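You operate a simulated robot arm through the tools that you are given. There is no shell and no other tool. Be economical: measure what you need, move in short steps, check, and stop when the job is done.

Carry out the task below with a simulated two-armed robot. There is one attempt and no reset: what you move stays moved.

JOB
Press the weigher clear key three times. Put the orange scoop on the top of the feed belt. Take the white pot and put it on the top of the two-tier bench. Switch the feed lift switch off. Take the green wiping pad and leave it on the top of the switch cabinet. Put the table weight labelled "200 g" from the top of the bag cupboard on the top of the two-tier bench. Take the blue pad on the top of the two-tier bench and put it away on the tool side of the end table. Take the corner guard from the top shelf of the steel cart and put it on the shelf on the low hopper. Pick up the weigh bucket marked "72" from the top of the bucket bench with one hand, pass it to the other hand and put it on the top of the switch cabinet. The order is free. Set down upright: white pot, table weight, weigh bucket.

The check looks at the end state, three seconds after you hand in, the way a careful person would. Anything else that was tipped, shoved, dropped, spilled or broken makes it a failure.

ROBOT AND FRAMES
Two 7-joint arms with two-finger parallel grippers on one trunk, on a base that drives. Base frame: it is fixed to the floor where the robot stands at the start and does not move with it; the origin is under the middle of the robot, x ahead of it, y to its left, z up; the surface under the hand at the start is at about z = 750. Readings come in mm, degrees, newtons and seconds.
The left shoulder is at the start at [20, 170, 1178], the right one opposite. With the tool pointing down near the work surface each hand reaches from about 100 to 640 mm from the robot's upright axis, wherever it stands, measured 20 degrees to its own side. Places, roughly: blue pad (7x5x5 cm) [4800, 900, 700]; corner guard (5x5x13 cm) [-1100, 2400, 1000]; feed lift switch [2900, 2300, 1100]; green wiping pad (6x9x6 cm) [3000, 2400, 700]; orange scoop (23x9x6 cm) [2900, 1800, 600]; shelf on the low hopper (16x21 cm) [3040, 2580, 840]; table weight [5000, 1250, 750]; tool side of the end table [-800, -5300, 800]; top of the feed belt [3000, 500, 1400]; top of the switch cabinet [2400, 100, 1000]; top of the two-tier bench [4800, 500, 700]; weigh bucket [-750, 3750, 1000]; weigher clear key [800, 0, 1100]; white pot (7x8x9 cm) [3200, 2000, 700]. Payload 3.8 kg a hand.
The tool frame of a hand sits at the grasp point between the pads (the TCP): z along the fingers, y along the line on which they close. The tips reach 30 mm beyond it. The gripper opens to 110 mm. The fingers are 20 mm wide and 10 mm thick; the gripper's body (48 by 112 mm) begins 55 mm behind the TCP.
Orientation is that of the tool frame in the base frame, as a unit quaternion [x, y, z, w]. With the fingers straight down and closing along the base's y, the tool's x points along the base's -x, its y along +y and its z along -z.

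CONTROLS
- The arms move only by the tool drive_tool. It takes "left_deltas", "right_deltas" or both (then of equal length, played together; a hand with none holds still); each is text: rows parted by semicolons, each of 7 numbers parted by spaces: the opening, from 0 (shut) to 1 (fully open), then the shift along the tool's x, y, z in cm, then the turn, a rotation vector about the tool's x, y, z in degrees. In form: gripper tx ty tz rx ry rz; .... A call has 1 to 8 rows; each row shifts and turns the commanded pose from where the row before left it, along the tool's axes as they then stand. Rows are played at 5 a second. More than 50 mm and 8.6 degrees between two rows, or a gripper value outside its range, and nothing of the call is played. Where a pose cannot be reached the arm comes as near as it can. A force on the tool above 40 N (or 10 N above the force at the start of the call, whichever is more), or a blocked arm, ends the call early, and 0.2 s more pass. The fingers move at their own pace (about 72 mm/s each) and stop on an object; they squeeze with about 35 N. The grip force told is the motor's: it shows also when the fingers shut on nothing. Time passes only in rows, and 0.2 s behind the last, so rows that do not move let the fingers close. It gives the time, the measured TCP pose, the force on the tool (base axes), the opening and the grip force at its end, in the units of the frame above (readings bear some noise), with the torque about the TCP (base axes, N m) and any sound that the robot's microphone picked up, and new pictures: "pictures" is both (left out), scene, wrist or none (wrist: the cameras of the hands that moved).
- Cameras (640 x 400 px; columns grow to the right, rows downward): "scene" is now at [113.6, 11.7, 1380.4]; the picture's right is [0.13, -0.99, 0.00], its down [-0.08, -0.01, -1.00] and it looks along [0.99, 0.13, -0.08] (base axes); focal length 281 px, centre (320, 200). "left" rides on the left gripper at [72, -17, -103] in its tool frame; the picture's right is [0.23, 0.97, 0.00], its down [-0.76, 0.18, -0.62] and it looks along [-0.61, 0.14, 0.78] (tool axes); focal length 222 px, centre (320, 200). "right" rides on the right gripper at [72, 17, -103] in its tool frame; the picture's right is [-0.23, 0.97, 0.00], its down [-0.76, -0.18, -0.62] and it looks along [-0.61, -0.14, 0.78] (tool axes); focal length 222 px, centre (320, 200). There is no depth. A picture from a camera that has moved, and an enlarged one, comes with that camera's place and axes in the base frame and with its lens.
- move_column(by): slides the trunk up (or, below 0, down) by that many mm; the arms and the scene camera ride with it, the base frame stays. It gives what a move gives, with no picture.
- drive_base(legs): drives the robot by 1 to 6 legs, each [ahead, turn to the left] in mm and degrees, along the robot's own axes; the way and the turn of a leg run together, so that a leg with both is an arc; at most 1500 mm and 180 degrees a leg. The arms and the cameras ride along, it lands a little off, and it stops where it bumps. It gives what a move gives, and a new picture of the scene camera.
- head_to(pan, tilt): turns the head with the scene camera to pan (to the left, within 80 degrees either way) and tilt (down, from -29 to 69), counted from straight ahead of the robot. It gives what a move gives, and a new picture of the scene camera.
- close_up(camera, box): a new picture of the part [left, top, right, bottom] of that camera's present view, enlarged. No time passes.
- hand_in(): hands the job in; it is judged then, once.

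Go step by step. Nothing tells you exact positions but the pictures and the camera data: compare them with the known pose of the tool, close in by small moves and look again before you grip or let go. The budget is 493 turns and 360 pictures, counting those below and the enlarged ones. Unless the task says otherwise, let go and move clear before handing in, and close with one line.

The tools are called after "Call:" by a JSON object that holds its "method" and its "body". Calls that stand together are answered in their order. drive_tool: Moves the arms, as the interface text tells. Its arguments: {"type":"object","properties":{"left_deltas":{"type":"string"},"right_deltas":{"type":"string"},"pictures":{"type":"string","enum":["both","scene","wrist","none"]}},"required":[]} The other tools are called the same way: move_column (by) slides the trunk up or down; drive_base (legs) drives the base; head_to (pan, tilt) turns the head that bears the scene camera; close_up (camera, box) takes an enlarged picture of a part of a camera's view; hand_in () hands the job in.

At the start:

```text
clock: 0.0
left_eef_pos: [409.8, 211.1, 1371.8]
left_tool_rot: [0.0, 1.0, -0.001, 0.0]
left_wrist_force: [0.7, -0.4, -0.6]
left_moment: [-0.01, -0.01, 0.02]
left_width: 110.1
left_finger_force: 0.1
right_eef_pos: [391.3, -157.9, 1321.1]
right_tool_rot: [0.0, 1.0, 0.0, -0.001]
right_wrist_force: [0.2, 0.5, -0.2]
right_moment: [0.0, 0.02, -0.01]
right_width: 110.0
right_finger_force: 0.0
trunk travel left (down, up): [-275.0, 295.0]
robot x, y, heading: [-0.7, -2.1, -0.2]
head pan, tilt: [7.4, 4.6]
```

scene: 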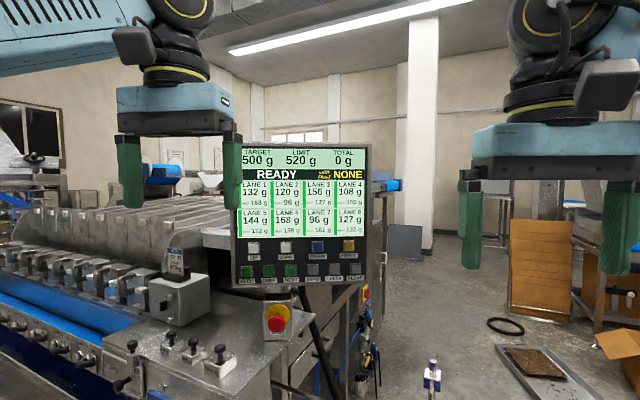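
right: 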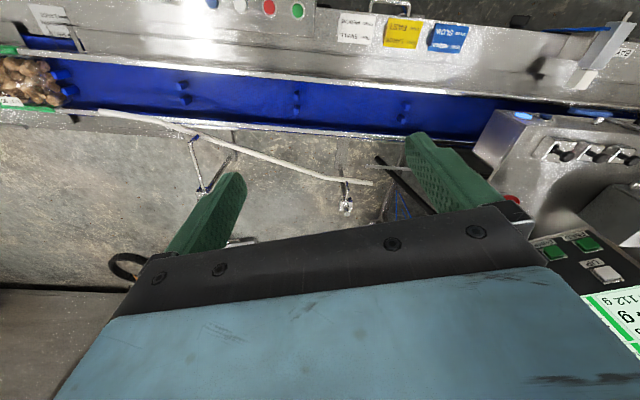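
left: 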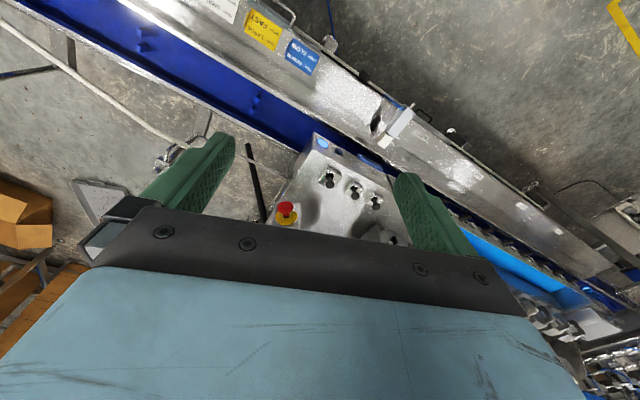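

I see the weigher panel right ahead with ten keys beneath the display. I look closer to find the clear key.

Call:
{"method": "close_up", "body": {"camera": "scene", "box": [220, 220, 380, 320]}}

Call:
{"method": "close_up", "body": {"camera": "scene", "box": [220, 130, 380, 230]}}

```text
4.00 times, centred on (300, 270) of scene
camera zoom: at [113.6, 11.7, 1380.4], right [0.13, -0.99, 0.0], down [-0.08, -0.01, -1.0], along [0.99, 0.13, -0.08], focal length 1123 px, centre (400, -80)
```

zoom: 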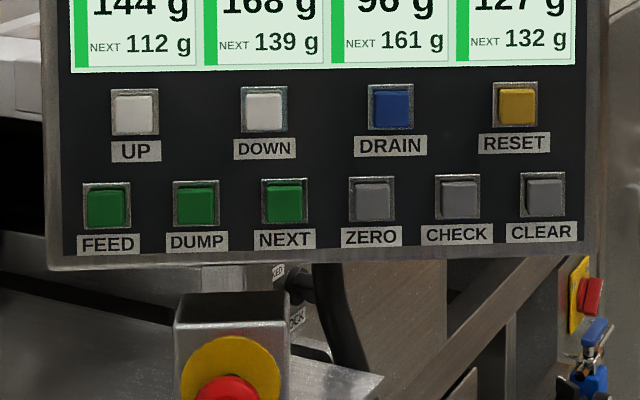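

```text
4.00 times, centred on (300, 180) of scene
camera zoom: at [113.6, 11.7, 1380.4], right [0.13, -0.99, 0.0], down [-0.08, -0.01, -1.0], along [0.99, 0.13, -0.08], focal length 1123 px, centre (400, 280)
```

zoom: 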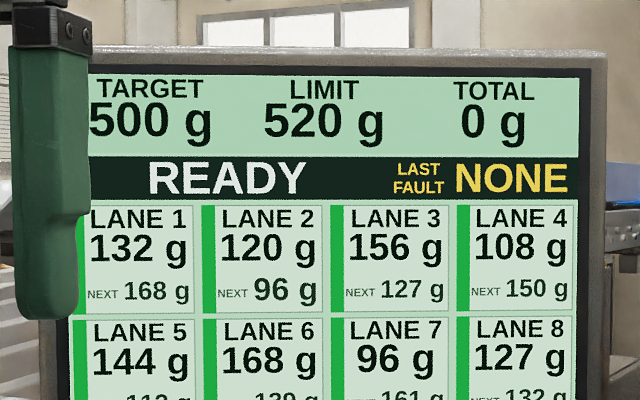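

The CLEAR key is the lower right one, around [800, 10, 1150]. I close the right hand and pitch it forward to press with the fingertips.

Call:
{"method": "drive_tool", "body": {"right_deltas": "0 0 0 0 0 -8.4 0;0 0 0 0 0 -8.4 0;0 0 0 0 0 -8.4 0;0 0 0 0 0 -8.4 0;0 0 0 0 0 -8.4 0;0 0 0 0 0 -8.4 0;0 0 0 0 0 -8.4 0;0 0 0 0 0 -8.4 0", "pictures": "none"}}

```text
clock: 1.8
left_eef_pos: [409.8, 210.2, 1371.0]
left_tool_rot: [0.001, 1.0, -0.001, 0.0]
left_wrist_force: [-0.3, 0.1, 0.7]
left_moment: [0.04, -0.01, 0.0]
left_width: 109.6
left_finger_force: 0.1
right_eef_pos: [389.9, -156.1, 1320.1]
right_tool_rot: [0.001, 0.832, 0.001, 0.555]
right_wrist_force: [-0.5, -0.3, 0.7]
right_moment: [-0.01, 0.02, -0.02]
right_width: 0.0
right_finger_force: 35.0
trunk travel left (down, up): [-275.0, 295.0]
robot x, y, heading: [-0.5, -3.5, 0.0]
head pan, tilt: [7.4, 4.6]
```

Call:
{"method": "drive_tool", "body": {"right_deltas": "0 0 0 0 0 -8.4 0;0 0 0 0 0 -8.4 0;0 0 0 0 -6 0 0;0 0 0 0 -6 0 0;0 3 2 2 0 0 0;0 3 2 2 0 0 0;0 3 2 2 0 0 0;0 3 2 2 0 0 0", "pictures": "both"}}

```text
clock: 3.6
left_eef_pos: [408.8, 213.3, 1372.3]
left_tool_rot: [0.0, 1.0, -0.002, 0.0]
left_wrist_force: [-0.5, 0.0, -0.3]
left_moment: [-0.03, -0.01, 0.02]
left_width: 110.1
left_finger_force: 0.1
right_eef_pos: [442.5, -62.4, 1198.5]
right_tool_rot: [-0.07, 0.738, 0.078, 0.667]
right_wrist_force: [-0.2, 0.4, -0.2]
right_moment: [-0.01, 0.0, 0.0]
right_width: 0.0
right_finger_force: 35.0
right hand out of reach, approached as far as the arm can: row 5
trunk travel left (down, up): [-275.0, 295.0]
robot x, y, heading: [-0.9, 0.5, 0.2]
head pan, tilt: [7.4, 4.6]
camera scene: at [112.8, 13.2, 1380.5], right [0.13, -0.99, 0.0], down [-0.08, -0.01, -1.0], along [0.99, 0.13, -0.08], focal length 281 px, centre (320, 200)
camera right: at [331.2, -68.4, 1135.9], right [-0.18, 0.95, 0.25], down [-0.49, -0.3, 0.82], along [0.85, 0.02, 0.52], focal length 222 px, centre (320, 200)
```

scene: 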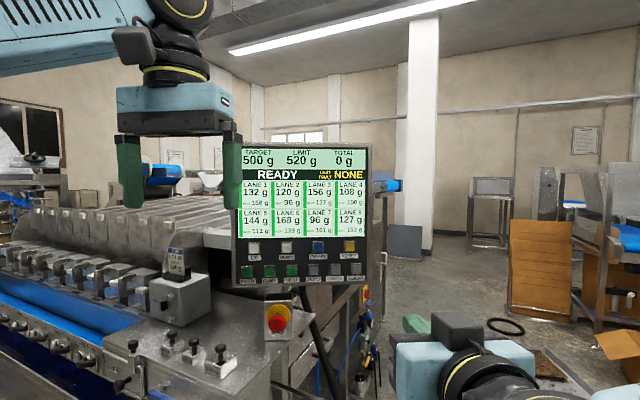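
right: 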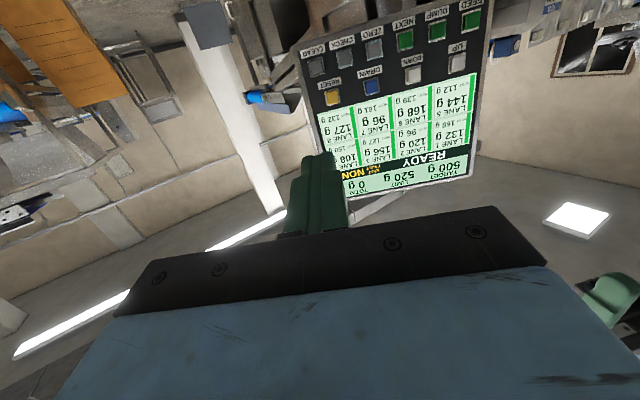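

Call:
{"method": "drive_tool", "body": {"right_deltas": "0 0.3 -0.2 4.6 0 0 0;0 0.3 -0.2 4.6 0 0 0;0 0.3 -0.2 4.6 0 0 0;0 0.3 -0.2 4.6 0 0 0;0 0.3 -0.2 4.6 0 0 0;0 0 -0.2 4.6 0 0 0", "pictures": "both"}}

```text
clock: 5.0
left_eef_pos: [410.4, 210.1, 1372.3]
left_tool_rot: [-0.001, 1.0, -0.001, -0.001]
left_wrist_force: [-0.5, 0.8, -0.1]
left_moment: [0.01, 0.0, -0.03]
left_width: 109.9
left_finger_force: 0.1
right_eef_pos: [716.8, -13.8, 1154.6]
right_tool_rot: [-0.07, 0.741, 0.078, 0.664]
right_wrist_force: [0.6, 0.1, 0.4]
right_moment: [-0.03, 0.01, -0.02]
right_width: 0.0
right_finger_force: 34.8
trunk travel left (down, up): [-275.0, 295.0]
robot x, y, heading: [-1.1, -4.4, -0.1]
head pan, tilt: [7.4, 4.6]
camera scene: at [114.7, 12.0, 1380.2], right [0.13, -0.99, 0.0], down [-0.08, -0.01, -1.0], along [0.99, 0.13, -0.08], focal length 281 px, centre (320, 200)
camera right: at [605.1, -21.1, 1092.0], right [-0.18, 0.95, 0.25], down [-0.49, -0.3, 0.82], along [0.86, 0.03, 0.52], focal length 222 px, centre (320, 200)
```

scene: 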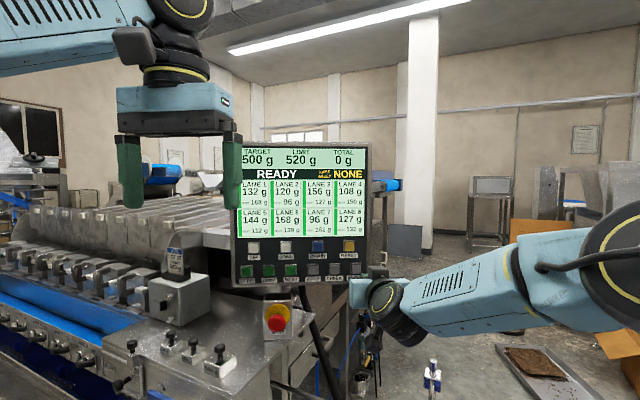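
right: 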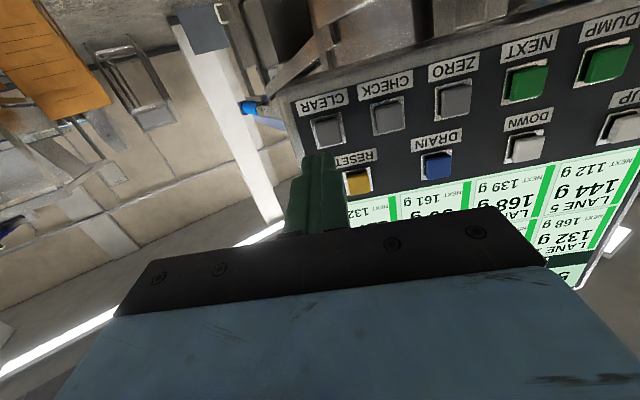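

Call:
{"method": "drive_tool", "body": {"right_deltas": "0 -0.5 0.3 3 0 0 0;0 0 0 2 0 0 0", "pictures": "wrist"}}

Call:
{"method": "close_up", "body": {"camera": "scene", "box": [290, 220, 410, 295]}}

```text
clock: 5.6
left_eef_pos: [409.8, 211.7, 1371.5]
left_tool_rot: [0.001, 1.0, -0.001, 0.001]
left_wrist_force: [0.2, -0.1, 0.3]
left_moment: [0.0, 0.01, -0.03]
left_width: 110.0
left_finger_force: 0.1
right_eef_pos: [765.3, -1.9, 1152.5]
right_tool_rot: [-0.069, 0.739, 0.076, 0.665]
right_wrist_force: [-0.1, 0.8, 0.8]
right_moment: [0.0, 0.05, -0.01]
right_width: 0.1
right_finger_force: 34.6
trunk travel left (down, up): [-275.0, 295.0]
robot x, y, heading: [1.3, -1.3, 0.1]
head pan, tilt: [7.4, 4.6]
camera right: at [653.3, -9.1, 1091.5], right [-0.18, 0.95, 0.25], down [-0.49, -0.3, 0.82], along [0.85, 0.02, 0.52], focal length 222 px, centre (320, 200)
```

right: 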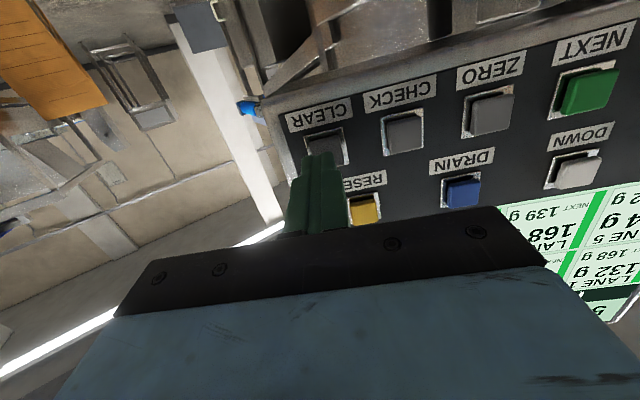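

```text
5.33 times, centred on (350, 258) of scene
camera zoom: at [113.5, 11.7, 1380.4], right [0.13, -0.99, 0.0], down [-0.08, -0.01, -1.0], along [0.99, 0.13, -0.08], focal length 1498 px, centre (160, -107)
```

zoom: 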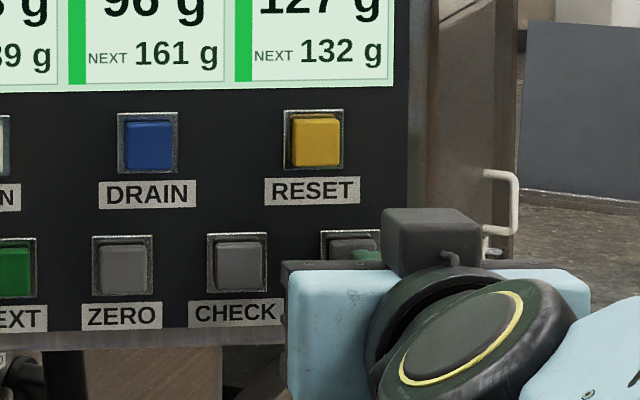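

Call:
{"method": "drive_tool", "body": {"right_deltas": "0 0 0 1.2 0 0 0;0 0 0 0.4 0 0 0;0 0 0 0.4 0 0 0;0 0 0 0.4 0 0 0", "pictures": "scene"}}

```text
clock: 6.6
left_eef_pos: [405.8, 209.1, 1371.9]
left_tool_rot: [0.001, 1.0, 0.0, 0.002]
left_wrist_force: [1.1, -0.4, -0.2]
left_moment: [0.01, -0.03, -0.02]
left_width: 110.1
left_finger_force: 0.0
right_eef_pos: [781.1, 0.8, 1151.2]
right_tool_rot: [-0.069, 0.739, 0.078, 0.665]
right_wrist_force: [-30.7, -11.1, -5.9]
right_moment: [-0.09, -0.04, -0.14]
right_width: 0.1
right_finger_force: 34.4
trunk travel left (down, up): [-275.0, 295.0]
robot x, y, heading: [-5.0, 1.3, 0.1]
head pan, tilt: [7.4, 4.6]
heard: click
camera scene: at [109.1, 9.9, 1380.7], right [0.13, -0.99, 0.0], down [-0.08, -0.01, -1.0], along [0.99, 0.13, -0.08], focal length 281 px, centre (320, 200)
```

scene: 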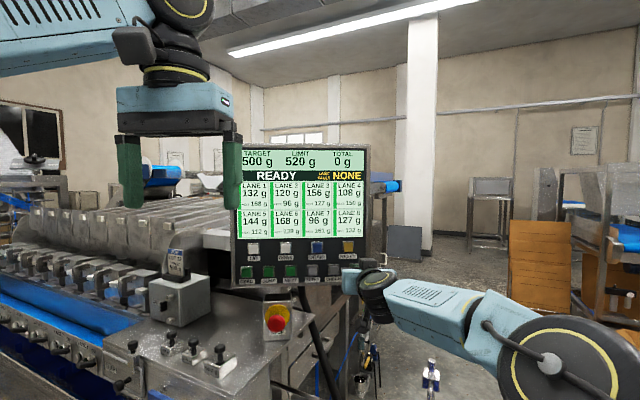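

One click was heard. I back off and press again, once per call.

Call:
{"method": "drive_tool", "body": {"right_deltas": "0 0 0 -1.2 0 0 0;0 0 0 -1 0 0 0;0 0 0 0 0 0 0", "pictures": "none"}}

Call:
{"method": "close_up", "body": {"camera": "scene", "box": [230, 140, 374, 230]}}

Call:
{"method": "drive_tool", "body": {"right_deltas": "0 0 0 1 0 0 0;0 0 0 0.4 0 0 0;0 0 0 0.4 0 0 0;0 0 0 0.4 0 0 0", "pictures": "none"}}

Call:
{"method": "drive_tool", "body": {"right_deltas": "0 0 0 -1.2 0 0 0;0 0 0 -1 0 0 0;0 0 0 0 0 0 0", "pictures": "none"}}

```text
clock: 7.4
left_eef_pos: [410.8, 210.4, 1371.2]
left_tool_rot: [0.0, 1.0, -0.001, -0.001]
left_wrist_force: [0.7, -0.3, 0.0]
left_moment: [-0.01, 0.0, -0.02]
left_width: 109.9
left_finger_force: 0.1
right_eef_pos: [765.8, -2.6, 1153.4]
right_tool_rot: [-0.069, 0.739, 0.077, 0.665]
right_wrist_force: [0.5, -0.2, -0.2]
right_moment: [0.01, -0.05, -0.02]
right_width: 0.1
right_finger_force: 34.8
trunk travel left (down, up): [-275.0, 295.0]
robot x, y, heading: [-0.9, 0.2, -0.0]
head pan, tilt: [7.4, 4.6]
```

```text
4.44 times, centred on (302, 185) of scene
camera zoom: at [114.2, 11.9, 1380.3], right [0.13, -0.99, 0.0], down [-0.08, -0.01, -1.0], along [0.99, 0.13, -0.08], focal length 1248 px, centre (400, 267)
```

zoom: 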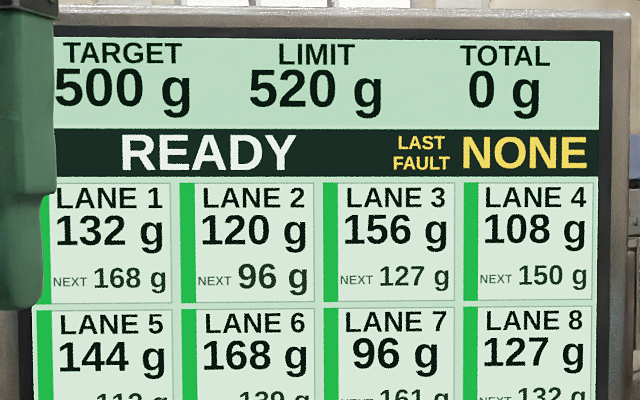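

```text
clock: 8.4
left_eef_pos: [405.2, 208.5, 1372.9]
left_tool_rot: [0.001, 1.0, 0.0, 0.001]
left_wrist_force: [0.1, 0.3, -0.8]
left_moment: [-0.01, -0.02, 0.0]
left_width: 110.1
left_finger_force: 0.0
right_eef_pos: [781.4, 0.6, 1152.3]
right_tool_rot: [-0.07, 0.739, 0.078, 0.666]
right_wrist_force: [-26.5, -9.5, -4.1]
right_moment: [0.01, -0.11, -0.1]
right_width: 0.0
right_finger_force: 35.0
trunk travel left (down, up): [-275.0, 295.0]
robot x, y, heading: [-1.6, 1.1, 0.1]
head pan, tilt: [7.4, 4.6]
heard: click
```

```text
clock: 9.2
left_eef_pos: [410.3, 211.6, 1371.7]
left_tool_rot: [0.001, 1.0, -0.001, -0.001]
left_wrist_force: [1.0, 0.6, 0.8]
left_moment: [-0.01, 0.01, 0.0]
left_width: 109.7
left_finger_force: 0.0
right_eef_pos: [763.9, -0.7, 1151.8]
right_tool_rot: [-0.071, 0.739, 0.079, 0.665]
right_wrist_force: [0.4, 0.5, 0.4]
right_moment: [0.02, -0.03, 0.01]
right_width: 0.1
right_finger_force: 35.1
trunk travel left (down, up): [-275.0, 295.0]
robot x, y, heading: [-3.6, -1.0, -0.2]
head pan, tilt: [7.4, 4.6]
```

Two clicks so far; one more press, then retreat.

Call:
{"method": "drive_tool", "body": {"right_deltas": "0 0 0 1 0 0 0;0 0 0 0.4 0 0 0;0 0 0 0.4 0 0 0;0 0 0 0.4 0 0 0", "pictures": "none"}}

Call:
{"method": "drive_tool", "body": {"right_deltas": "0 0 0 -4.5 0 0 0;0 0 0 -4.5 0 0 0;0 0 0 -4.5 0 0 0;0 0 0 -4.5 0 0 0;0 0 0 -4.5 0 0 0;0 0 0 -4.5 0 0 0;0 0 0 -4.5 0 0 0", "pictures": "scene"}}

```text
clock: 10.2
left_eef_pos: [405.9, 209.6, 1373.2]
left_tool_rot: [0.0, 1.0, -0.001, 0.001]
left_wrist_force: [-0.2, -0.4, -0.1]
left_moment: [-0.02, -0.01, -0.01]
left_width: 109.9
left_finger_force: 0.1
right_eef_pos: [779.9, 1.7, 1150.1]
right_tool_rot: [-0.071, 0.738, 0.079, 0.666]
right_wrist_force: [-23.2, -4.8, -1.5]
right_moment: [0.01, -0.14, 0.01]
right_width: 0.3
right_finger_force: 35.3
trunk travel left (down, up): [-275.0, 295.0]
robot x, y, heading: [3.7, 1.5, 0.0]
head pan, tilt: [7.4, 4.6]
heard: click
```

```text
clock: 11.8
left_eef_pos: [410.2, 210.0, 1372.1]
left_tool_rot: [0.002, 1.0, -0.001, 0.0]
left_wrist_force: [0.1, 0.5, 0.1]
left_moment: [0.0, 0.0, 0.0]
left_width: 110.1
left_finger_force: 0.0
right_eef_pos: [493.9, -60.0, 1177.6]
right_tool_rot: [-0.07, 0.738, 0.078, 0.666]
right_wrist_force: [0.3, -0.7, -0.4]
right_moment: [-0.02, -0.01, -0.04]
right_width: 0.1
right_finger_force: 34.8
right hand out of reach, approached as far as the arm can: row 3
trunk travel left (down, up): [-275.0, 295.0]
robot x, y, heading: [-2.5, 2.7, 0.1]
head pan, tilt: [7.4, 4.6]
camera scene: at [113.3, 11.2, 1380.4], right [0.13, -0.99, 0.0], down [-0.08, -0.01, -1.0], along [0.99, 0.13, -0.08], focal length 281 px, centre (320, 200)
```

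scene: 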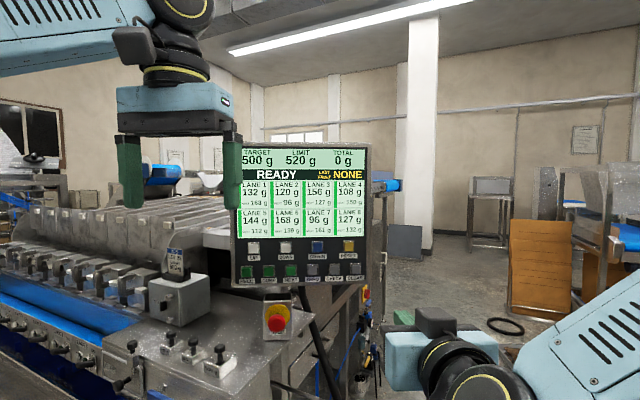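

Three clicks done. I turn the right hand back down and look around to map the hall.

Call:
{"method": "drive_tool", "body": {"right_deltas": "0 -1 0 -2 6 0 0;0 -1 0 -2 6 0 0;0.5 0 -3 0 0 8.4 0;1 0 -3 0 0 8.4 0;1 0 -3 0 0 8.4 0;1 0 0 0 0 8.4 0;1 0 0 0 0 8.4 0;1 0 0 0 0 8.4 0", "pictures": "none"}}

Call:
{"method": "drive_tool", "body": {"right_deltas": "1 0 0 0 0 8.4 0;1 0 0 0 0 8.4 0;1 0 0 0 0 8.4 0;1 0 0 0 0 8.4 0", "pictures": "none"}}

Call:
{"method": "head_to", "body": {"pan": 60, "tilt": 15}}

Call:
{"method": "head_to", "body": {"pan": -60, "tilt": 15}}

Call:
{"method": "head_to", "body": {"pan": 0, "tilt": 30}}

```text
clock: 13.6
left_eef_pos: [410.8, 211.2, 1371.1]
left_tool_rot: [0.0, 1.0, -0.002, -0.001]
left_wrist_force: [1.3, 0.8, -0.4]
left_moment: [-0.02, 0.02, 0.0]
left_width: 109.7
left_finger_force: 0.0
right_eef_pos: [458.1, -157.0, 1202.8]
right_tool_rot: [0.0, 0.958, 0.0, 0.287]
right_wrist_force: [0.2, -0.5, 0.3]
right_moment: [-0.03, 0.01, 0.0]
right_width: 110.1
right_finger_force: 0.0
trunk travel left (down, up): [-275.0, 295.0]
robot x, y, heading: [-2.2, 1.6, -0.1]
head pan, tilt: [7.4, 4.6]
```

```text
clock: 14.6
left_eef_pos: [410.0, 211.5, 1371.1]
left_tool_rot: [0.001, 1.0, -0.001, -0.001]
left_wrist_force: [0.1, 0.3, -0.6]
left_moment: [0.0, -0.04, 0.02]
left_width: 110.0
left_finger_force: 0.0
right_eef_pos: [457.0, -155.0, 1201.7]
right_tool_rot: [0.0, 1.0, 0.0, -0.002]
right_wrist_force: [0.1, 0.6, -0.5]
right_moment: [0.02, -0.02, -0.02]
right_width: 109.8
right_finger_force: 0.1
trunk travel left (down, up): [-275.0, 295.0]
robot x, y, heading: [-1.4, 4.4, 0.2]
head pan, tilt: [7.4, 4.6]
```

```text
clock: 15.8
left_eef_pos: [409.8, 211.4, 1371.2]
left_tool_rot: [0.001, 1.0, -0.001, 0.001]
left_wrist_force: [0.1, -0.1, -0.3]
left_moment: [0.0, 0.03, 0.0]
left_width: 110.0
left_finger_force: 0.1
right_eef_pos: [458.4, -155.6, 1202.4]
right_tool_rot: [0.0, 1.0, 0.0, 0.001]
right_wrist_force: [0.0, -0.1, -0.2]
right_moment: [-0.04, 0.01, 0.0]
right_width: 109.8
right_finger_force: 0.0
trunk travel left (down, up): [-275.0, 295.0]
robot x, y, heading: [-0.9, 4.0, 0.2]
head pan, tilt: [60.0, 15.0]
camera scene: at [69.5, 80.7, 1363.5], right [0.87, -0.5, 0.0], down [-0.13, -0.22, -0.97], along [0.48, 0.84, -0.26], focal length 281 px, centre (320, 200)
```

scene: 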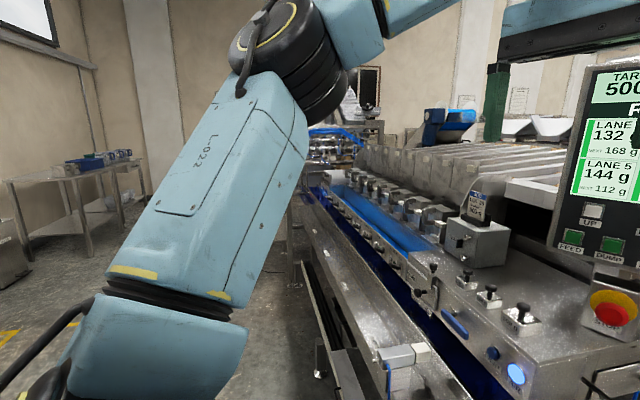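

```text
clock: 17.8
left_eef_pos: [410.8, 210.6, 1372.0]
left_tool_rot: [0.001, 1.0, -0.001, 0.0]
left_wrist_force: [0.1, 0.7, 0.3]
left_moment: [-0.02, 0.0, -0.01]
left_width: 109.9
left_finger_force: 0.1
right_eef_pos: [457.4, -155.4, 1201.6]
right_tool_rot: [0.0, 1.0, 0.0, 0.0]
right_wrist_force: [0.7, -0.6, -0.7]
right_moment: [-0.02, 0.01, -0.04]
right_width: 110.0
right_finger_force: 0.1
trunk travel left (down, up): [-275.0, 295.0]
robot x, y, heading: [1.3, -1.5, -0.2]
head pan, tilt: [-60.0, 15.0]
camera scene: at [69.4, -81.1, 1363.5], right [-0.87, -0.5, 0.0], down [-0.13, 0.22, -0.97], along [0.48, -0.84, -0.26], focal length 281 px, centre (320, 200)
```

scene: 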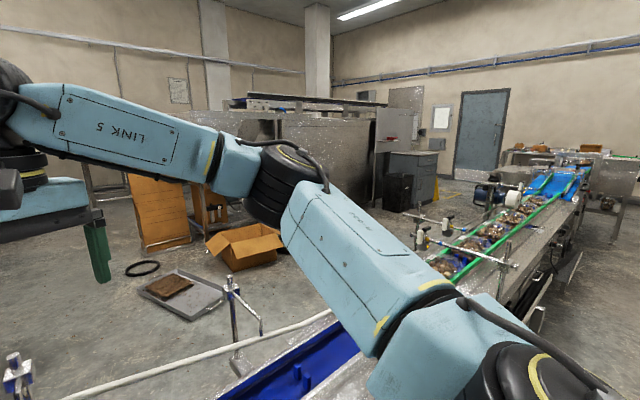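

```text
clock: 19.1
left_eef_pos: [409.8, 210.0, 1371.1]
left_tool_rot: [0.001, 1.0, -0.001, 0.0]
left_wrist_force: [0.1, -1.1, -0.2]
left_moment: [0.04, -0.01, 0.03]
left_width: 109.9
left_finger_force: 0.1
right_eef_pos: [457.5, -155.8, 1201.1]
right_tool_rot: [0.0, 1.0, 0.0, 0.0]
right_wrist_force: [0.6, 0.1, -0.6]
right_moment: [0.01, 0.02, 0.0]
right_width: 110.0
right_finger_force: 0.0
trunk travel left (down, up): [-275.0, 295.0]
robot x, y, heading: [1.0, -0.3, -0.2]
head pan, tilt: [0.0, 30.0]
camera scene: at [113.1, -0.3, 1339.3], right [0.0, -1.0, 0.0], down [-0.5, 0.0, -0.87], along [0.87, 0.0, -0.5], focal length 281 px, centre (320, 200)
```

scene: 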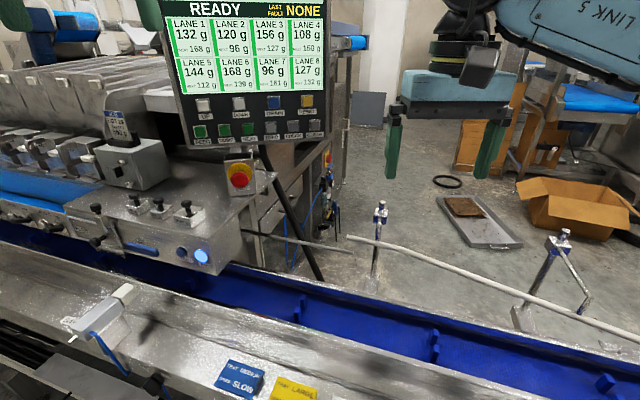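

The conveyor runs across in front, so the far side needs a way around. I turn left on the spot to look.

Call:
{"method": "drive_base", "body": {"legs": [[0, 90]]}}

Call:
{"method": "head_to", "body": {"pan": 0, "tilt": 8}}

Call:
{"method": "head_to", "body": {"pan": 70, "tilt": 15}}

```text
clock: 20.9
left_eef_pos: [308.1, 331.2, 1371.4]
left_tool_rot: [-0.172, 0.985, 0.0, -0.002]
left_wrist_force: [-0.1, -0.1, 0.0]
left_moment: [0.0, -0.03, 0.0]
left_width: 110.1
left_finger_force: 0.0
right_eef_pos: [477.1, 2.0, 1202.0]
right_tool_rot: [-0.173, 0.985, 0.001, 0.0]
right_wrist_force: [-0.7, 1.1, 0.0]
right_moment: [0.02, -0.06, -0.02]
right_width: 110.1
right_finger_force: 0.1
trunk travel left (down, up): [-275.0, 295.0]
robot x, y, heading: [-5.4, -2.4, 19.9]
head pan, tilt: [0.0, 30.0]
stopped in leg 1: the robot was blocked; the commanded pose is now the measured one
camera scene: at [100.3, 30.9, 1339.5], right [0.33, -0.94, 0.0], down [-0.47, -0.17, -0.87], along [0.82, 0.29, -0.5], focal length 281 px, centre (320, 200)
```

scene: 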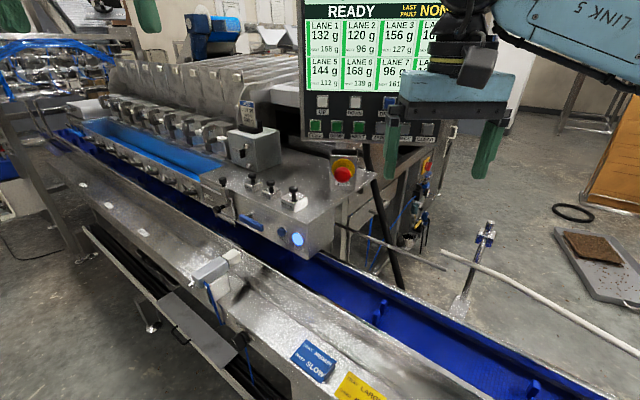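

```text
clock: 21.8
left_eef_pos: [310.5, 332.2, 1370.8]
left_tool_rot: [-0.172, 0.985, 0.0, -0.002]
left_wrist_force: [0.3, -0.6, -0.1]
left_moment: [0.01, -0.05, -0.01]
left_width: 109.9
left_finger_force: 0.0
right_eef_pos: [479.7, 3.6, 1201.0]
right_tool_rot: [-0.171, 0.985, 0.0, -0.001]
right_wrist_force: [-1.1, -0.3, 0.9]
right_moment: [0.03, 0.02, -0.02]
right_width: 109.9
right_finger_force: 0.0
trunk travel left (down, up): [-275.0, 295.0]
robot x, y, heading: [-3.8, -6.7, 19.5]
head pan, tilt: [0.0, 8.0]
camera scene: at [104.0, 32.2, 1374.8], right [0.33, -0.94, 0.0], down [-0.13, -0.05, -0.99], along [0.93, 0.33, -0.14], focal length 281 px, centre (320, 200)
```

scene: 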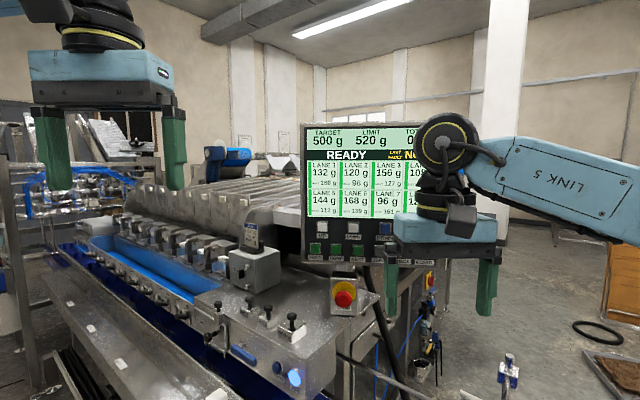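

```text
clock: 23.2
left_eef_pos: [310.6, 332.2, 1369.7]
left_tool_rot: [-0.172, 0.985, 0.0, -0.002]
left_wrist_force: [-0.1, -0.6, -0.3]
left_moment: [0.0, -0.01, 0.02]
left_width: 109.9
left_finger_force: 0.1
right_eef_pos: [479.2, 3.4, 1200.3]
right_tool_rot: [-0.172, 0.985, 0.0, -0.001]
right_wrist_force: [0.6, 0.4, -1.2]
right_moment: [0.03, 0.01, 0.01]
right_width: 110.0
right_finger_force: 0.1
trunk travel left (down, up): [-275.0, 295.0]
robot x, y, heading: [-4.6, -3.7, 19.3]
head pan, tilt: [70.0, 15.0]
camera scene: at [17.7, 94.7, 1363.5], right [1.0, -0.01, 0.0], down [0.0, -0.26, -0.97], along [0.01, 0.97, -0.26], focal length 281 px, centre (320, 200)
```

scene: 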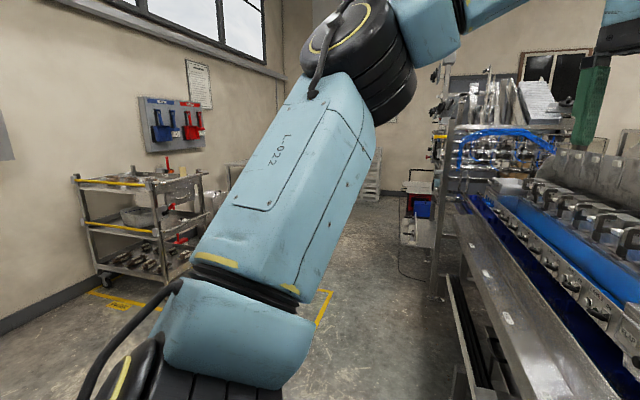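

The base corner is against the conveyor. I back off, then turn.

Call:
{"method": "drive_base", "body": {"legs": [[-400, -15], [0, 70]]}}

Call:
{"method": "head_to", "body": {"pan": 0, "tilt": 10}}

```text
clock: 28.7
left_eef_pos: [-485.0, 363.7, 1370.0]
left_tool_rot: [-0.605, 0.796, -0.002, -0.001]
left_wrist_force: [-0.8, -0.1, 0.4]
left_moment: [0.01, 0.0, 0.0]
left_width: 110.0
left_finger_force: 0.1
right_eef_pos: [-119.1, 311.1, 1200.4]
right_tool_rot: [-0.605, 0.797, 0.0, 0.0]
right_wrist_force: [-0.2, 0.4, 0.2]
right_moment: [-0.02, 0.0, 0.0]
right_width: 110.1
right_finger_force: 0.1
trunk travel left (down, up): [-275.0, 295.0]
robot x, y, heading: [-392.6, -89.3, 74.0]
head pan, tilt: [70.0, 15.0]
camera scene: at [-459.7, -13.9, 1363.5], right [0.59, 0.81, 0.0], down [0.21, -0.15, -0.97], along [-0.78, 0.57, -0.26], focal length 281 px, centre (320, 200)
```

scene: 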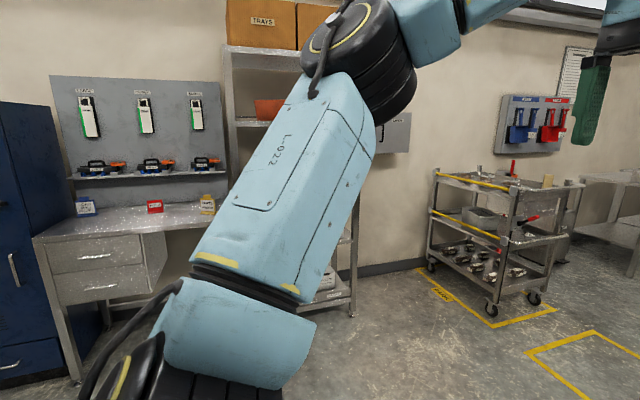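

```text
clock: 30.1
left_eef_pos: [-484.4, 364.2, 1370.5]
left_tool_rot: [-0.604, 0.797, -0.002, -0.002]
left_wrist_force: [0.7, 0.3, 0.0]
left_moment: [0.03, 0.01, 0.0]
left_width: 109.9
left_finger_force: 0.0
right_eef_pos: [-117.9, 310.3, 1200.7]
right_tool_rot: [-0.604, 0.797, 0.0, 0.0]
right_wrist_force: [0.1, -0.6, 0.0]
right_moment: [-0.02, 0.0, -0.01]
right_width: 110.0
right_finger_force: 0.1
trunk travel left (down, up): [-275.0, 295.0]
robot x, y, heading: [-395.1, -85.7, 74.3]
head pan, tilt: [0.0, 10.0]
camera scene: at [-358.4, 20.8, 1371.6], right [0.96, -0.27, 0.0], down [-0.05, -0.17, -0.98], along [0.27, 0.95, -0.17], focal length 281 px, centre (320, 200)
```

scene: 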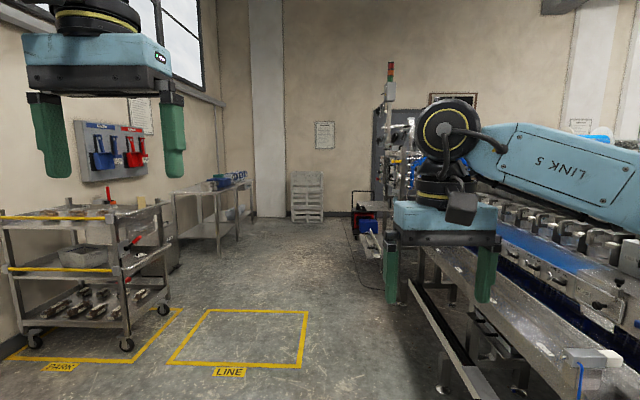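

The cart and bucket bench are along the left wall with a clear aisle. I drive up the aisle.

Call:
{"method": "drive_base", "body": {"legs": [[0, 10], [1500, 0], [0, 6]]}}

Call:
{"method": "head_to", "body": {"pan": 30, "tilt": 25}}

```text
clock: 38.7
left_eef_pos: [-454.2, 1797.4, 1370.1]
left_tool_rot: [0.71, -0.704, 0.002, 0.001]
left_wrist_force: [-0.1, -0.4, 0.1]
left_moment: [-0.02, -0.05, -0.02]
left_width: 110.2
left_finger_force: 0.0
right_eef_pos: [-87.0, 1846.9, 1201.8]
right_tool_rot: [0.71, -0.704, 0.001, -0.001]
right_wrist_force: [-0.8, -0.1, -0.7]
right_moment: [-0.01, -0.01, -0.04]
right_width: 110.0
right_finger_force: 0.0
trunk travel left (down, up): [-275.0, 295.0]
robot x, y, heading: [-238.5, 1387.5, 90.2]
head pan, tilt: [0.0, 10.0]
camera scene: at [-238.6, 1501.9, 1371.6], right [1.0, 0.0, 0.0], down [0.0, -0.17, -0.98], along [0.0, 0.98, -0.17], focal length 281 px, centre (320, 200)
```

scene: 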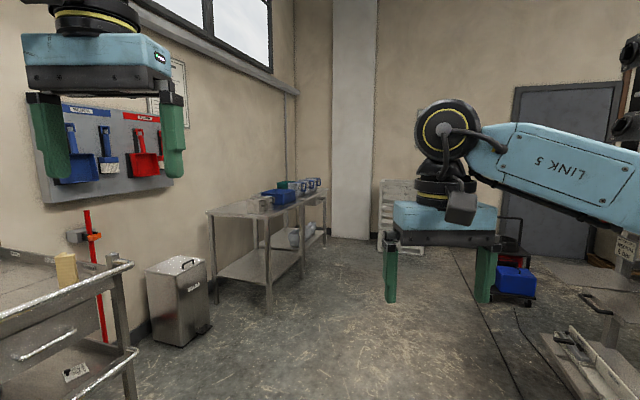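

```text
clock: 39.6
left_eef_pos: [-454.0, 1797.3, 1371.0]
left_tool_rot: [0.71, -0.704, 0.002, 0.001]
left_wrist_force: [0.1, 1.1, -0.4]
left_moment: [0.0, 0.0, 0.02]
left_width: 110.2
left_finger_force: 0.0
right_eef_pos: [-86.6, 1846.8, 1200.6]
right_tool_rot: [0.711, -0.704, 0.001, 0.0]
right_wrist_force: [0.2, 0.2, 0.6]
right_moment: [0.0, 0.04, -0.01]
right_width: 110.2
right_finger_force: 0.0
trunk travel left (down, up): [-275.0, 295.0]
robot x, y, heading: [-238.2, 1388.4, 90.3]
head pan, tilt: [30.0, 25.0]
camera scene: at [-283.7, 1488.6, 1347.3], right [0.86, 0.5, 0.0], down [0.21, -0.37, -0.91], along [-0.45, 0.78, -0.42], focal length 281 px, centre (320, 200)
```

scene: 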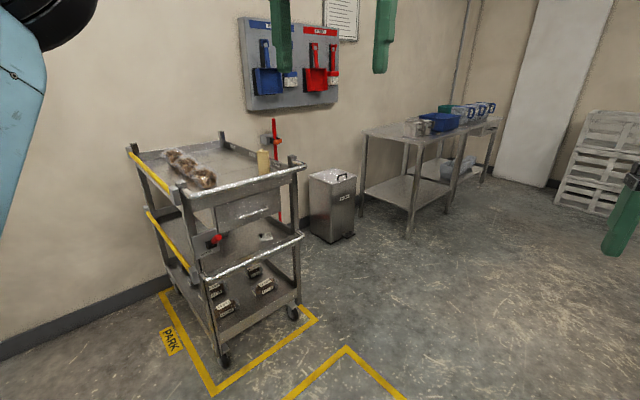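

Call:
{"method": "close_up", "body": {"camera": "scene", "box": [120, 110, 320, 235]}}

Call:
{"method": "close_up", "body": {"camera": "scene", "box": [360, 80, 520, 180]}}

```text
3.20 times, centred on (220, 172) of scene
camera zoom: at [-283.7, 1488.6, 1347.3], right [0.86, 0.5, 0.0], down [0.21, -0.37, -0.91], along [-0.45, 0.78, -0.42], focal length 899 px, centre (640, 288)
```

zoom: 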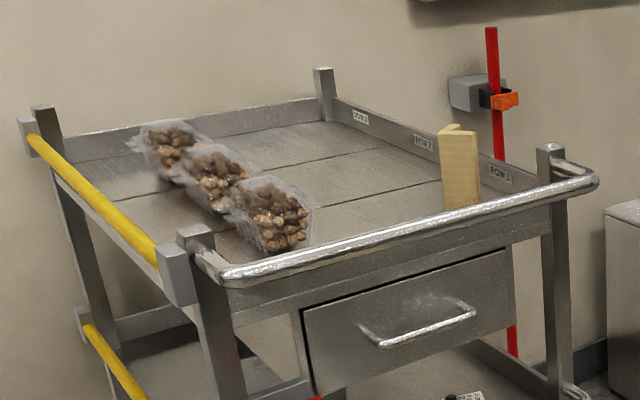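

```text
4.00 times, centred on (440, 130) of scene
camera zoom: at [-283.7, 1488.6, 1347.3], right [0.86, 0.5, 0.0], down [0.21, -0.37, -0.91], along [-0.45, 0.78, -0.42], focal length 1123 px, centre (-160, 480)
```

zoom: 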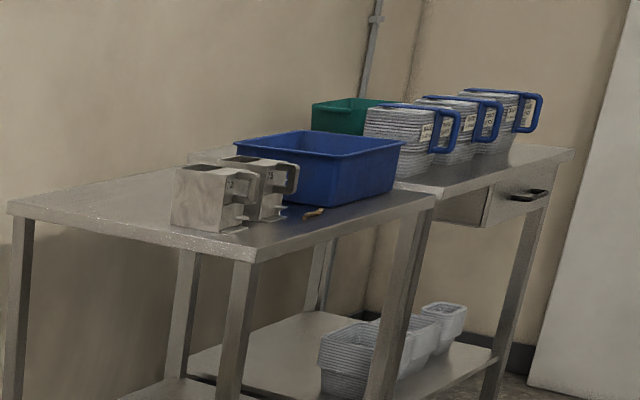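

The tan corner guard stands on the cart top; two buckets with handles are on the bench end. I drive up to the bench and face it.

Call:
{"method": "drive_base", "body": {"legs": [[1500, 0], [750, 0], [0, 88]]}}

Call:
{"method": "head_to", "body": {"pan": 0, "tilt": 35}}

```text
clock: 54.6
left_eef_pos: [-694.5, 3439.1, 1371.0]
left_tool_rot: [1.0, 0.009, 0.001, -0.001]
left_wrist_force: [-0.3, -0.4, 1.2]
left_moment: [0.03, -0.01, 0.01]
left_width: 110.1
left_finger_force: 0.1
right_eef_pos: [-749.3, 3805.2, 1200.5]
right_tool_rot: [1.0, 0.01, 0.0, 0.0]
right_wrist_force: [1.0, 0.3, -0.2]
right_moment: [0.0, -0.04, 0.01]
right_width: 110.2
right_finger_force: 0.1
trunk travel left (down, up): [-275.0, 295.0]
robot x, y, heading: [-290.1, 3656.2, -179.0]
head pan, tilt: [30.0, 25.0]
camera scene: at [-387.2, 3611.3, 1347.2], right [-0.51, 0.86, 0.0], down [0.36, 0.22, -0.91], along [-0.78, -0.46, -0.42], focal length 281 px, centre (320, 200)
```

scene: 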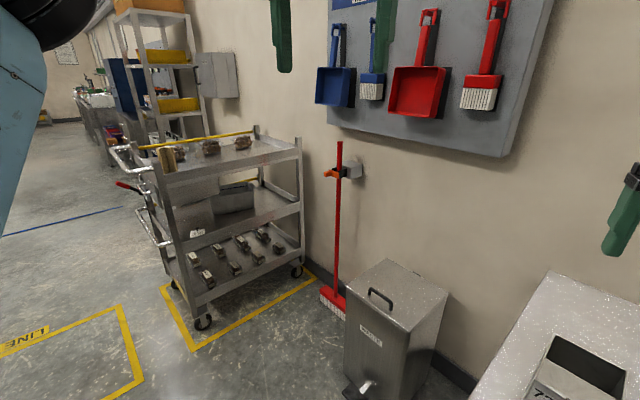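

```text
clock: 55.6
left_eef_pos: [-696.0, 3440.7, 1369.9]
left_tool_rot: [1.0, 0.009, 0.001, 0.0]
left_wrist_force: [-0.2, 0.5, -0.5]
left_moment: [0.01, 0.0, 0.03]
left_width: 109.9
left_finger_force: 0.1
right_eef_pos: [-748.6, 3806.7, 1201.5]
right_tool_rot: [1.0, 0.009, 0.0, 0.001]
right_wrist_force: [0.5, 0.7, 0.5]
right_moment: [-0.01, 0.04, 0.03]
right_width: 110.0
right_finger_force: 0.0
trunk travel left (down, up): [-275.0, 295.0]
robot x, y, heading: [-290.1, 3663.5, -179.2]
head pan, tilt: [0.0, 35.0]
camera scene: at [-396.2, 3657.3, 1331.5], right [-0.02, 1.0, 0.0], down [0.57, 0.01, -0.82], along [-0.82, -0.01, -0.57], focal length 281 px, centre (320, 200)
```

scene: 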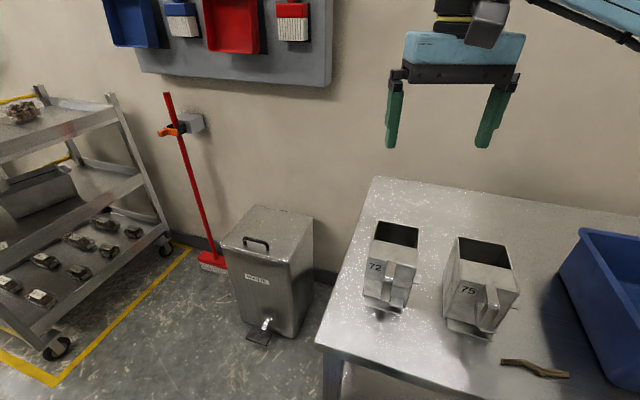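

Call:
{"method": "close_up", "body": {"camera": "scene", "box": [340, 200, 540, 325]}}

Call:
{"method": "close_up", "body": {"camera": "right", "box": [0, 0, 640, 400]}}

```text
3.20 times, centred on (440, 262) of scene
camera zoom: at [-396.2, 3657.3, 1331.5], right [-0.02, 1.0, 0.0], down [0.57, 0.01, -0.82], along [-0.82, -0.01, -0.57], focal length 899 px, centre (-64, 0)
```

zoom: 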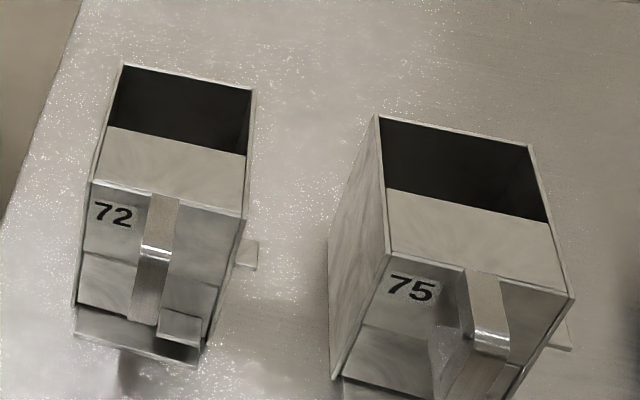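

```text
1.00 times, centred on (320, 200) of right (not enlarged: the box is as wide or as high as the picture)
camera zoom: at [-677.1, 3789.1, 1303.7], right [-0.21, -0.98, 0.0], down [-0.77, 0.16, 0.62], along [-0.61, 0.13, -0.78], focal length 222 px, centre (320, 200)
```

zoom: 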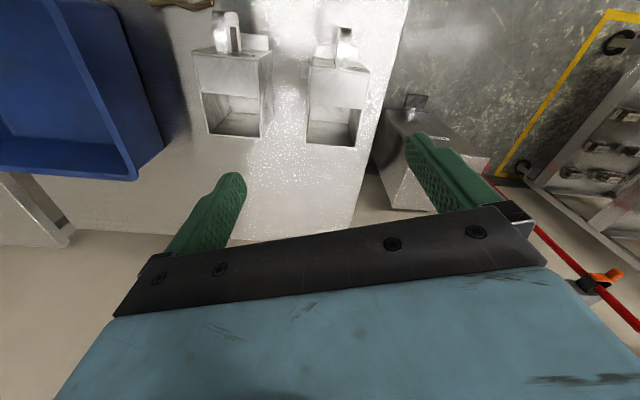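

Bucket 72 stands at about [-781, 3792], rim z≈972, turned about 17°. I bring the right hand above it, aligned with its width.

Call:
{"method": "drive_tool", "body": {"right_deltas": "1 0 0 0 0 0 8.5;1 0 0 0 0 0 8.5;1 -2.65 2.27 0 0 0 0;1 0 0 4 0 0 0;1 0 0 4 0 0 0;1 0 0 4 0 0 0", "pictures": "both"}}

```text
clock: 57.0
left_eef_pos: [-695.5, 3440.2, 1370.8]
left_tool_rot: [1.0, 0.009, 0.002, 0.0]
left_wrist_force: [-0.9, 0.9, -0.1]
left_moment: [0.01, 0.05, -0.01]
left_width: 110.0
left_finger_force: 0.0
right_eef_pos: [-781.7, 3790.9, 1079.4]
right_tool_rot: [0.99, -0.139, 0.0, 0.0]
right_wrist_force: [-0.7, 0.5, 0.3]
right_moment: [-0.02, 0.01, 0.03]
right_width: 109.9
right_finger_force: 0.1
trunk travel left (down, up): [-275.0, 295.0]
robot x, y, heading: [-288.0, 3659.9, -179.1]
head pan, tilt: [0.0, 35.0]
camera scene: at [-396.4, 3658.0, 1331.5], right [-0.01, 1.0, 0.0], down [0.57, 0.01, -0.82], along [-0.82, -0.01, -0.57], focal length 281 px, centre (320, 200)
camera right: at [-717.4, 3753.8, 1183.1], right [-0.49, -0.87, 0.0], down [-0.68, 0.38, 0.62], along [-0.54, 0.3, -0.78], focal length 222 px, centre (320, 200)
```

scene: 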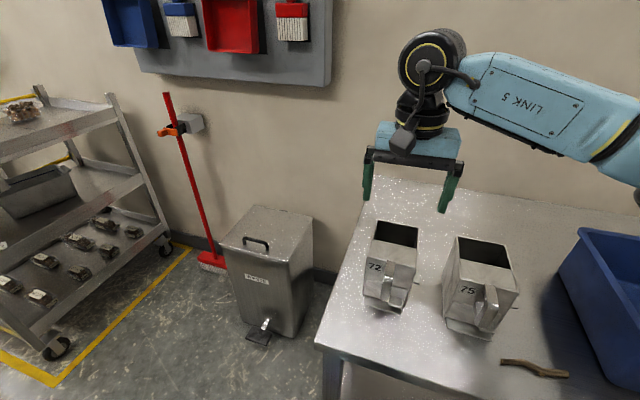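
right: 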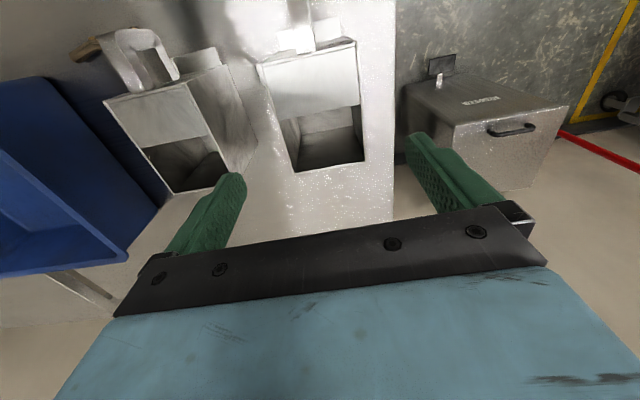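

Call:
{"method": "drive_tool", "body": {"right_deltas": "1 0 0.1 4 0 0 0;1 0 0 4 0 0 0;1 0 0 3 0 0 0;1 0 0 2 0 0 0;1 0 0 1.7 0 0 0", "pictures": "both"}}

```text
clock: 58.2
left_eef_pos: [-695.9, 3440.3, 1369.8]
left_tool_rot: [1.0, 0.01, 0.002, 0.001]
left_wrist_force: [-0.2, -0.1, -0.8]
left_moment: [-0.01, -0.01, 0.0]
left_width: 110.1
left_finger_force: 0.0
right_eef_pos: [-781.9, 3791.4, 935.0]
right_tool_rot: [0.99, -0.138, 0.0, 0.0]
right_wrist_force: [0.7, -0.2, -0.1]
right_moment: [0.01, -0.05, 0.04]
right_width: 109.9
right_finger_force: 0.1
trunk travel left (down, up): [-275.0, 295.0]
robot x, y, heading: [-288.6, 3658.5, -179.0]
head pan, tilt: [0.0, 35.0]
camera scene: at [-396.3, 3657.6, 1331.5], right [-0.01, 1.0, 0.0], down [0.57, 0.01, -0.82], along [-0.82, -0.01, -0.57], focal length 281 px, centre (320, 200)
camera right: at [-717.2, 3754.8, 1037.2], right [-0.49, -0.87, 0.0], down [-0.68, 0.38, 0.62], along [-0.54, 0.3, -0.78], focal length 222 px, centre (320, 200)
```

scene: 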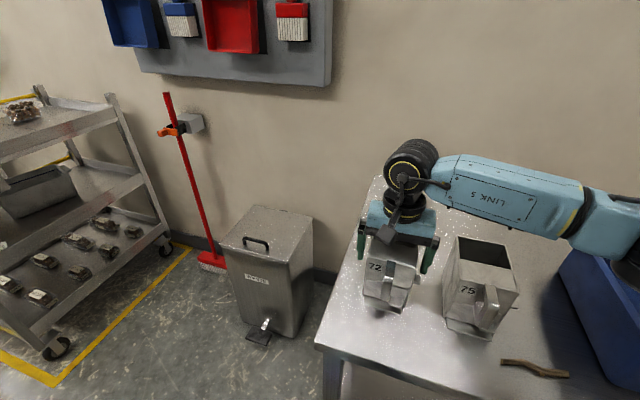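
right: 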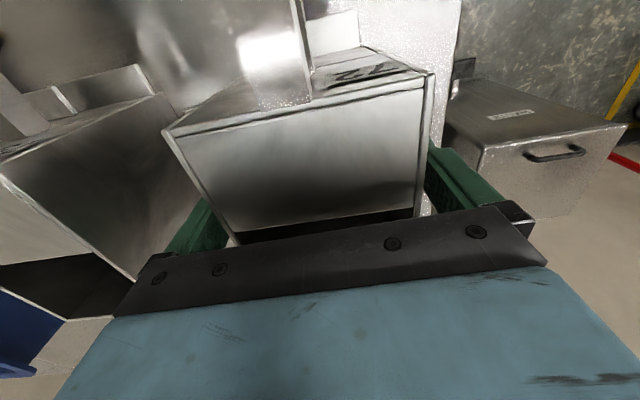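

Fingers straddle the bucket. I close and lift.

Call:
{"method": "drive_tool", "body": {"right_deltas": "0 0 0 0 0 0 0;0 0 0 0 0 0 0;0 0 0 0 0 0 0;0 0 0 0 0 0 0", "pictures": "none"}}

Call:
{"method": "drive_tool", "body": {"right_deltas": "0 0 0 -2 0 0 0;0 0 0 -3 0 0 0;0 0 0 -4 0 0 0;0 0 0 -4 0 0 0;0 0 0 -4 0 0 0;0 0 0 -4 0 0 0", "pictures": "both"}}

```text
clock: 59.2
left_eef_pos: [-695.5, 3440.2, 1370.4]
left_tool_rot: [1.0, 0.009, 0.002, -0.001]
left_wrist_force: [0.5, 0.0, 0.6]
left_moment: [0.01, 0.0, 0.0]
left_width: 109.8
left_finger_force: 0.0
right_eef_pos: [-781.7, 3791.4, 933.8]
right_tool_rot: [0.99, -0.139, 0.0, 0.0]
right_wrist_force: [0.4, -1.0, -0.5]
right_moment: [-0.06, 0.16, 0.03]
right_width: 84.2
right_finger_force: 35.1
trunk travel left (down, up): [-275.0, 295.0]
robot x, y, heading: [-288.9, 3658.3, -179.2]
head pan, tilt: [0.0, 35.0]
```

```text
clock: 60.6
left_eef_pos: [-695.3, 3440.0, 1370.9]
left_tool_rot: [1.0, 0.01, 0.002, -0.001]
left_wrist_force: [1.1, -0.5, 0.7]
left_moment: [-0.01, 0.03, -0.02]
left_width: 110.2
left_finger_force: 0.1
right_eef_pos: [-781.9, 3791.3, 1143.8]
right_tool_rot: [0.99, -0.138, 0.001, -0.001]
right_wrist_force: [0.1, 0.0, -3.9]
right_moment: [0.01, 0.09, -0.05]
right_width: 83.6
right_finger_force: 35.2
trunk travel left (down, up): [-275.0, 295.0]
robot x, y, heading: [-283.2, 3659.9, -179.5]
head pan, tilt: [0.0, 35.0]
camera scene: at [-396.0, 3657.1, 1331.5], right [-0.01, 1.0, 0.0], down [0.57, 0.01, -0.82], along [-0.82, -0.01, -0.57], focal length 281 px, centre (320, 200)
camera right: at [-716.3, 3753.7, 1246.9], right [-0.49, -0.87, 0.0], down [-0.68, 0.38, 0.62], along [-0.54, 0.3, -0.78], focal length 222 px, centre (320, 200)
```

scene: 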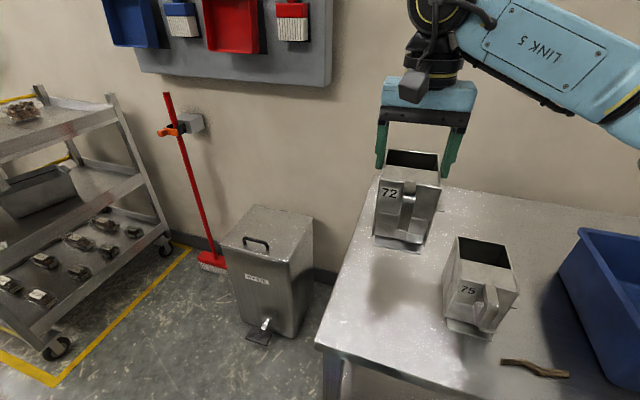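
right: 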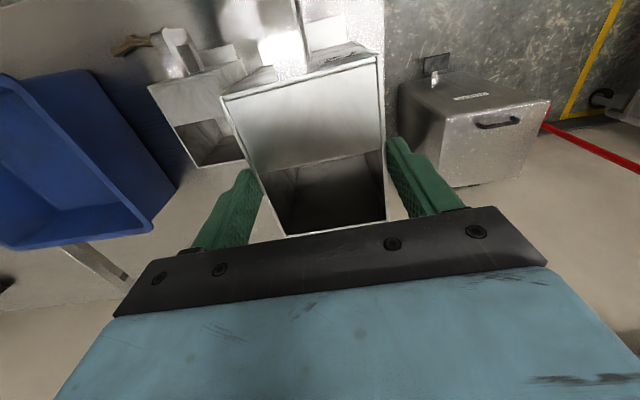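

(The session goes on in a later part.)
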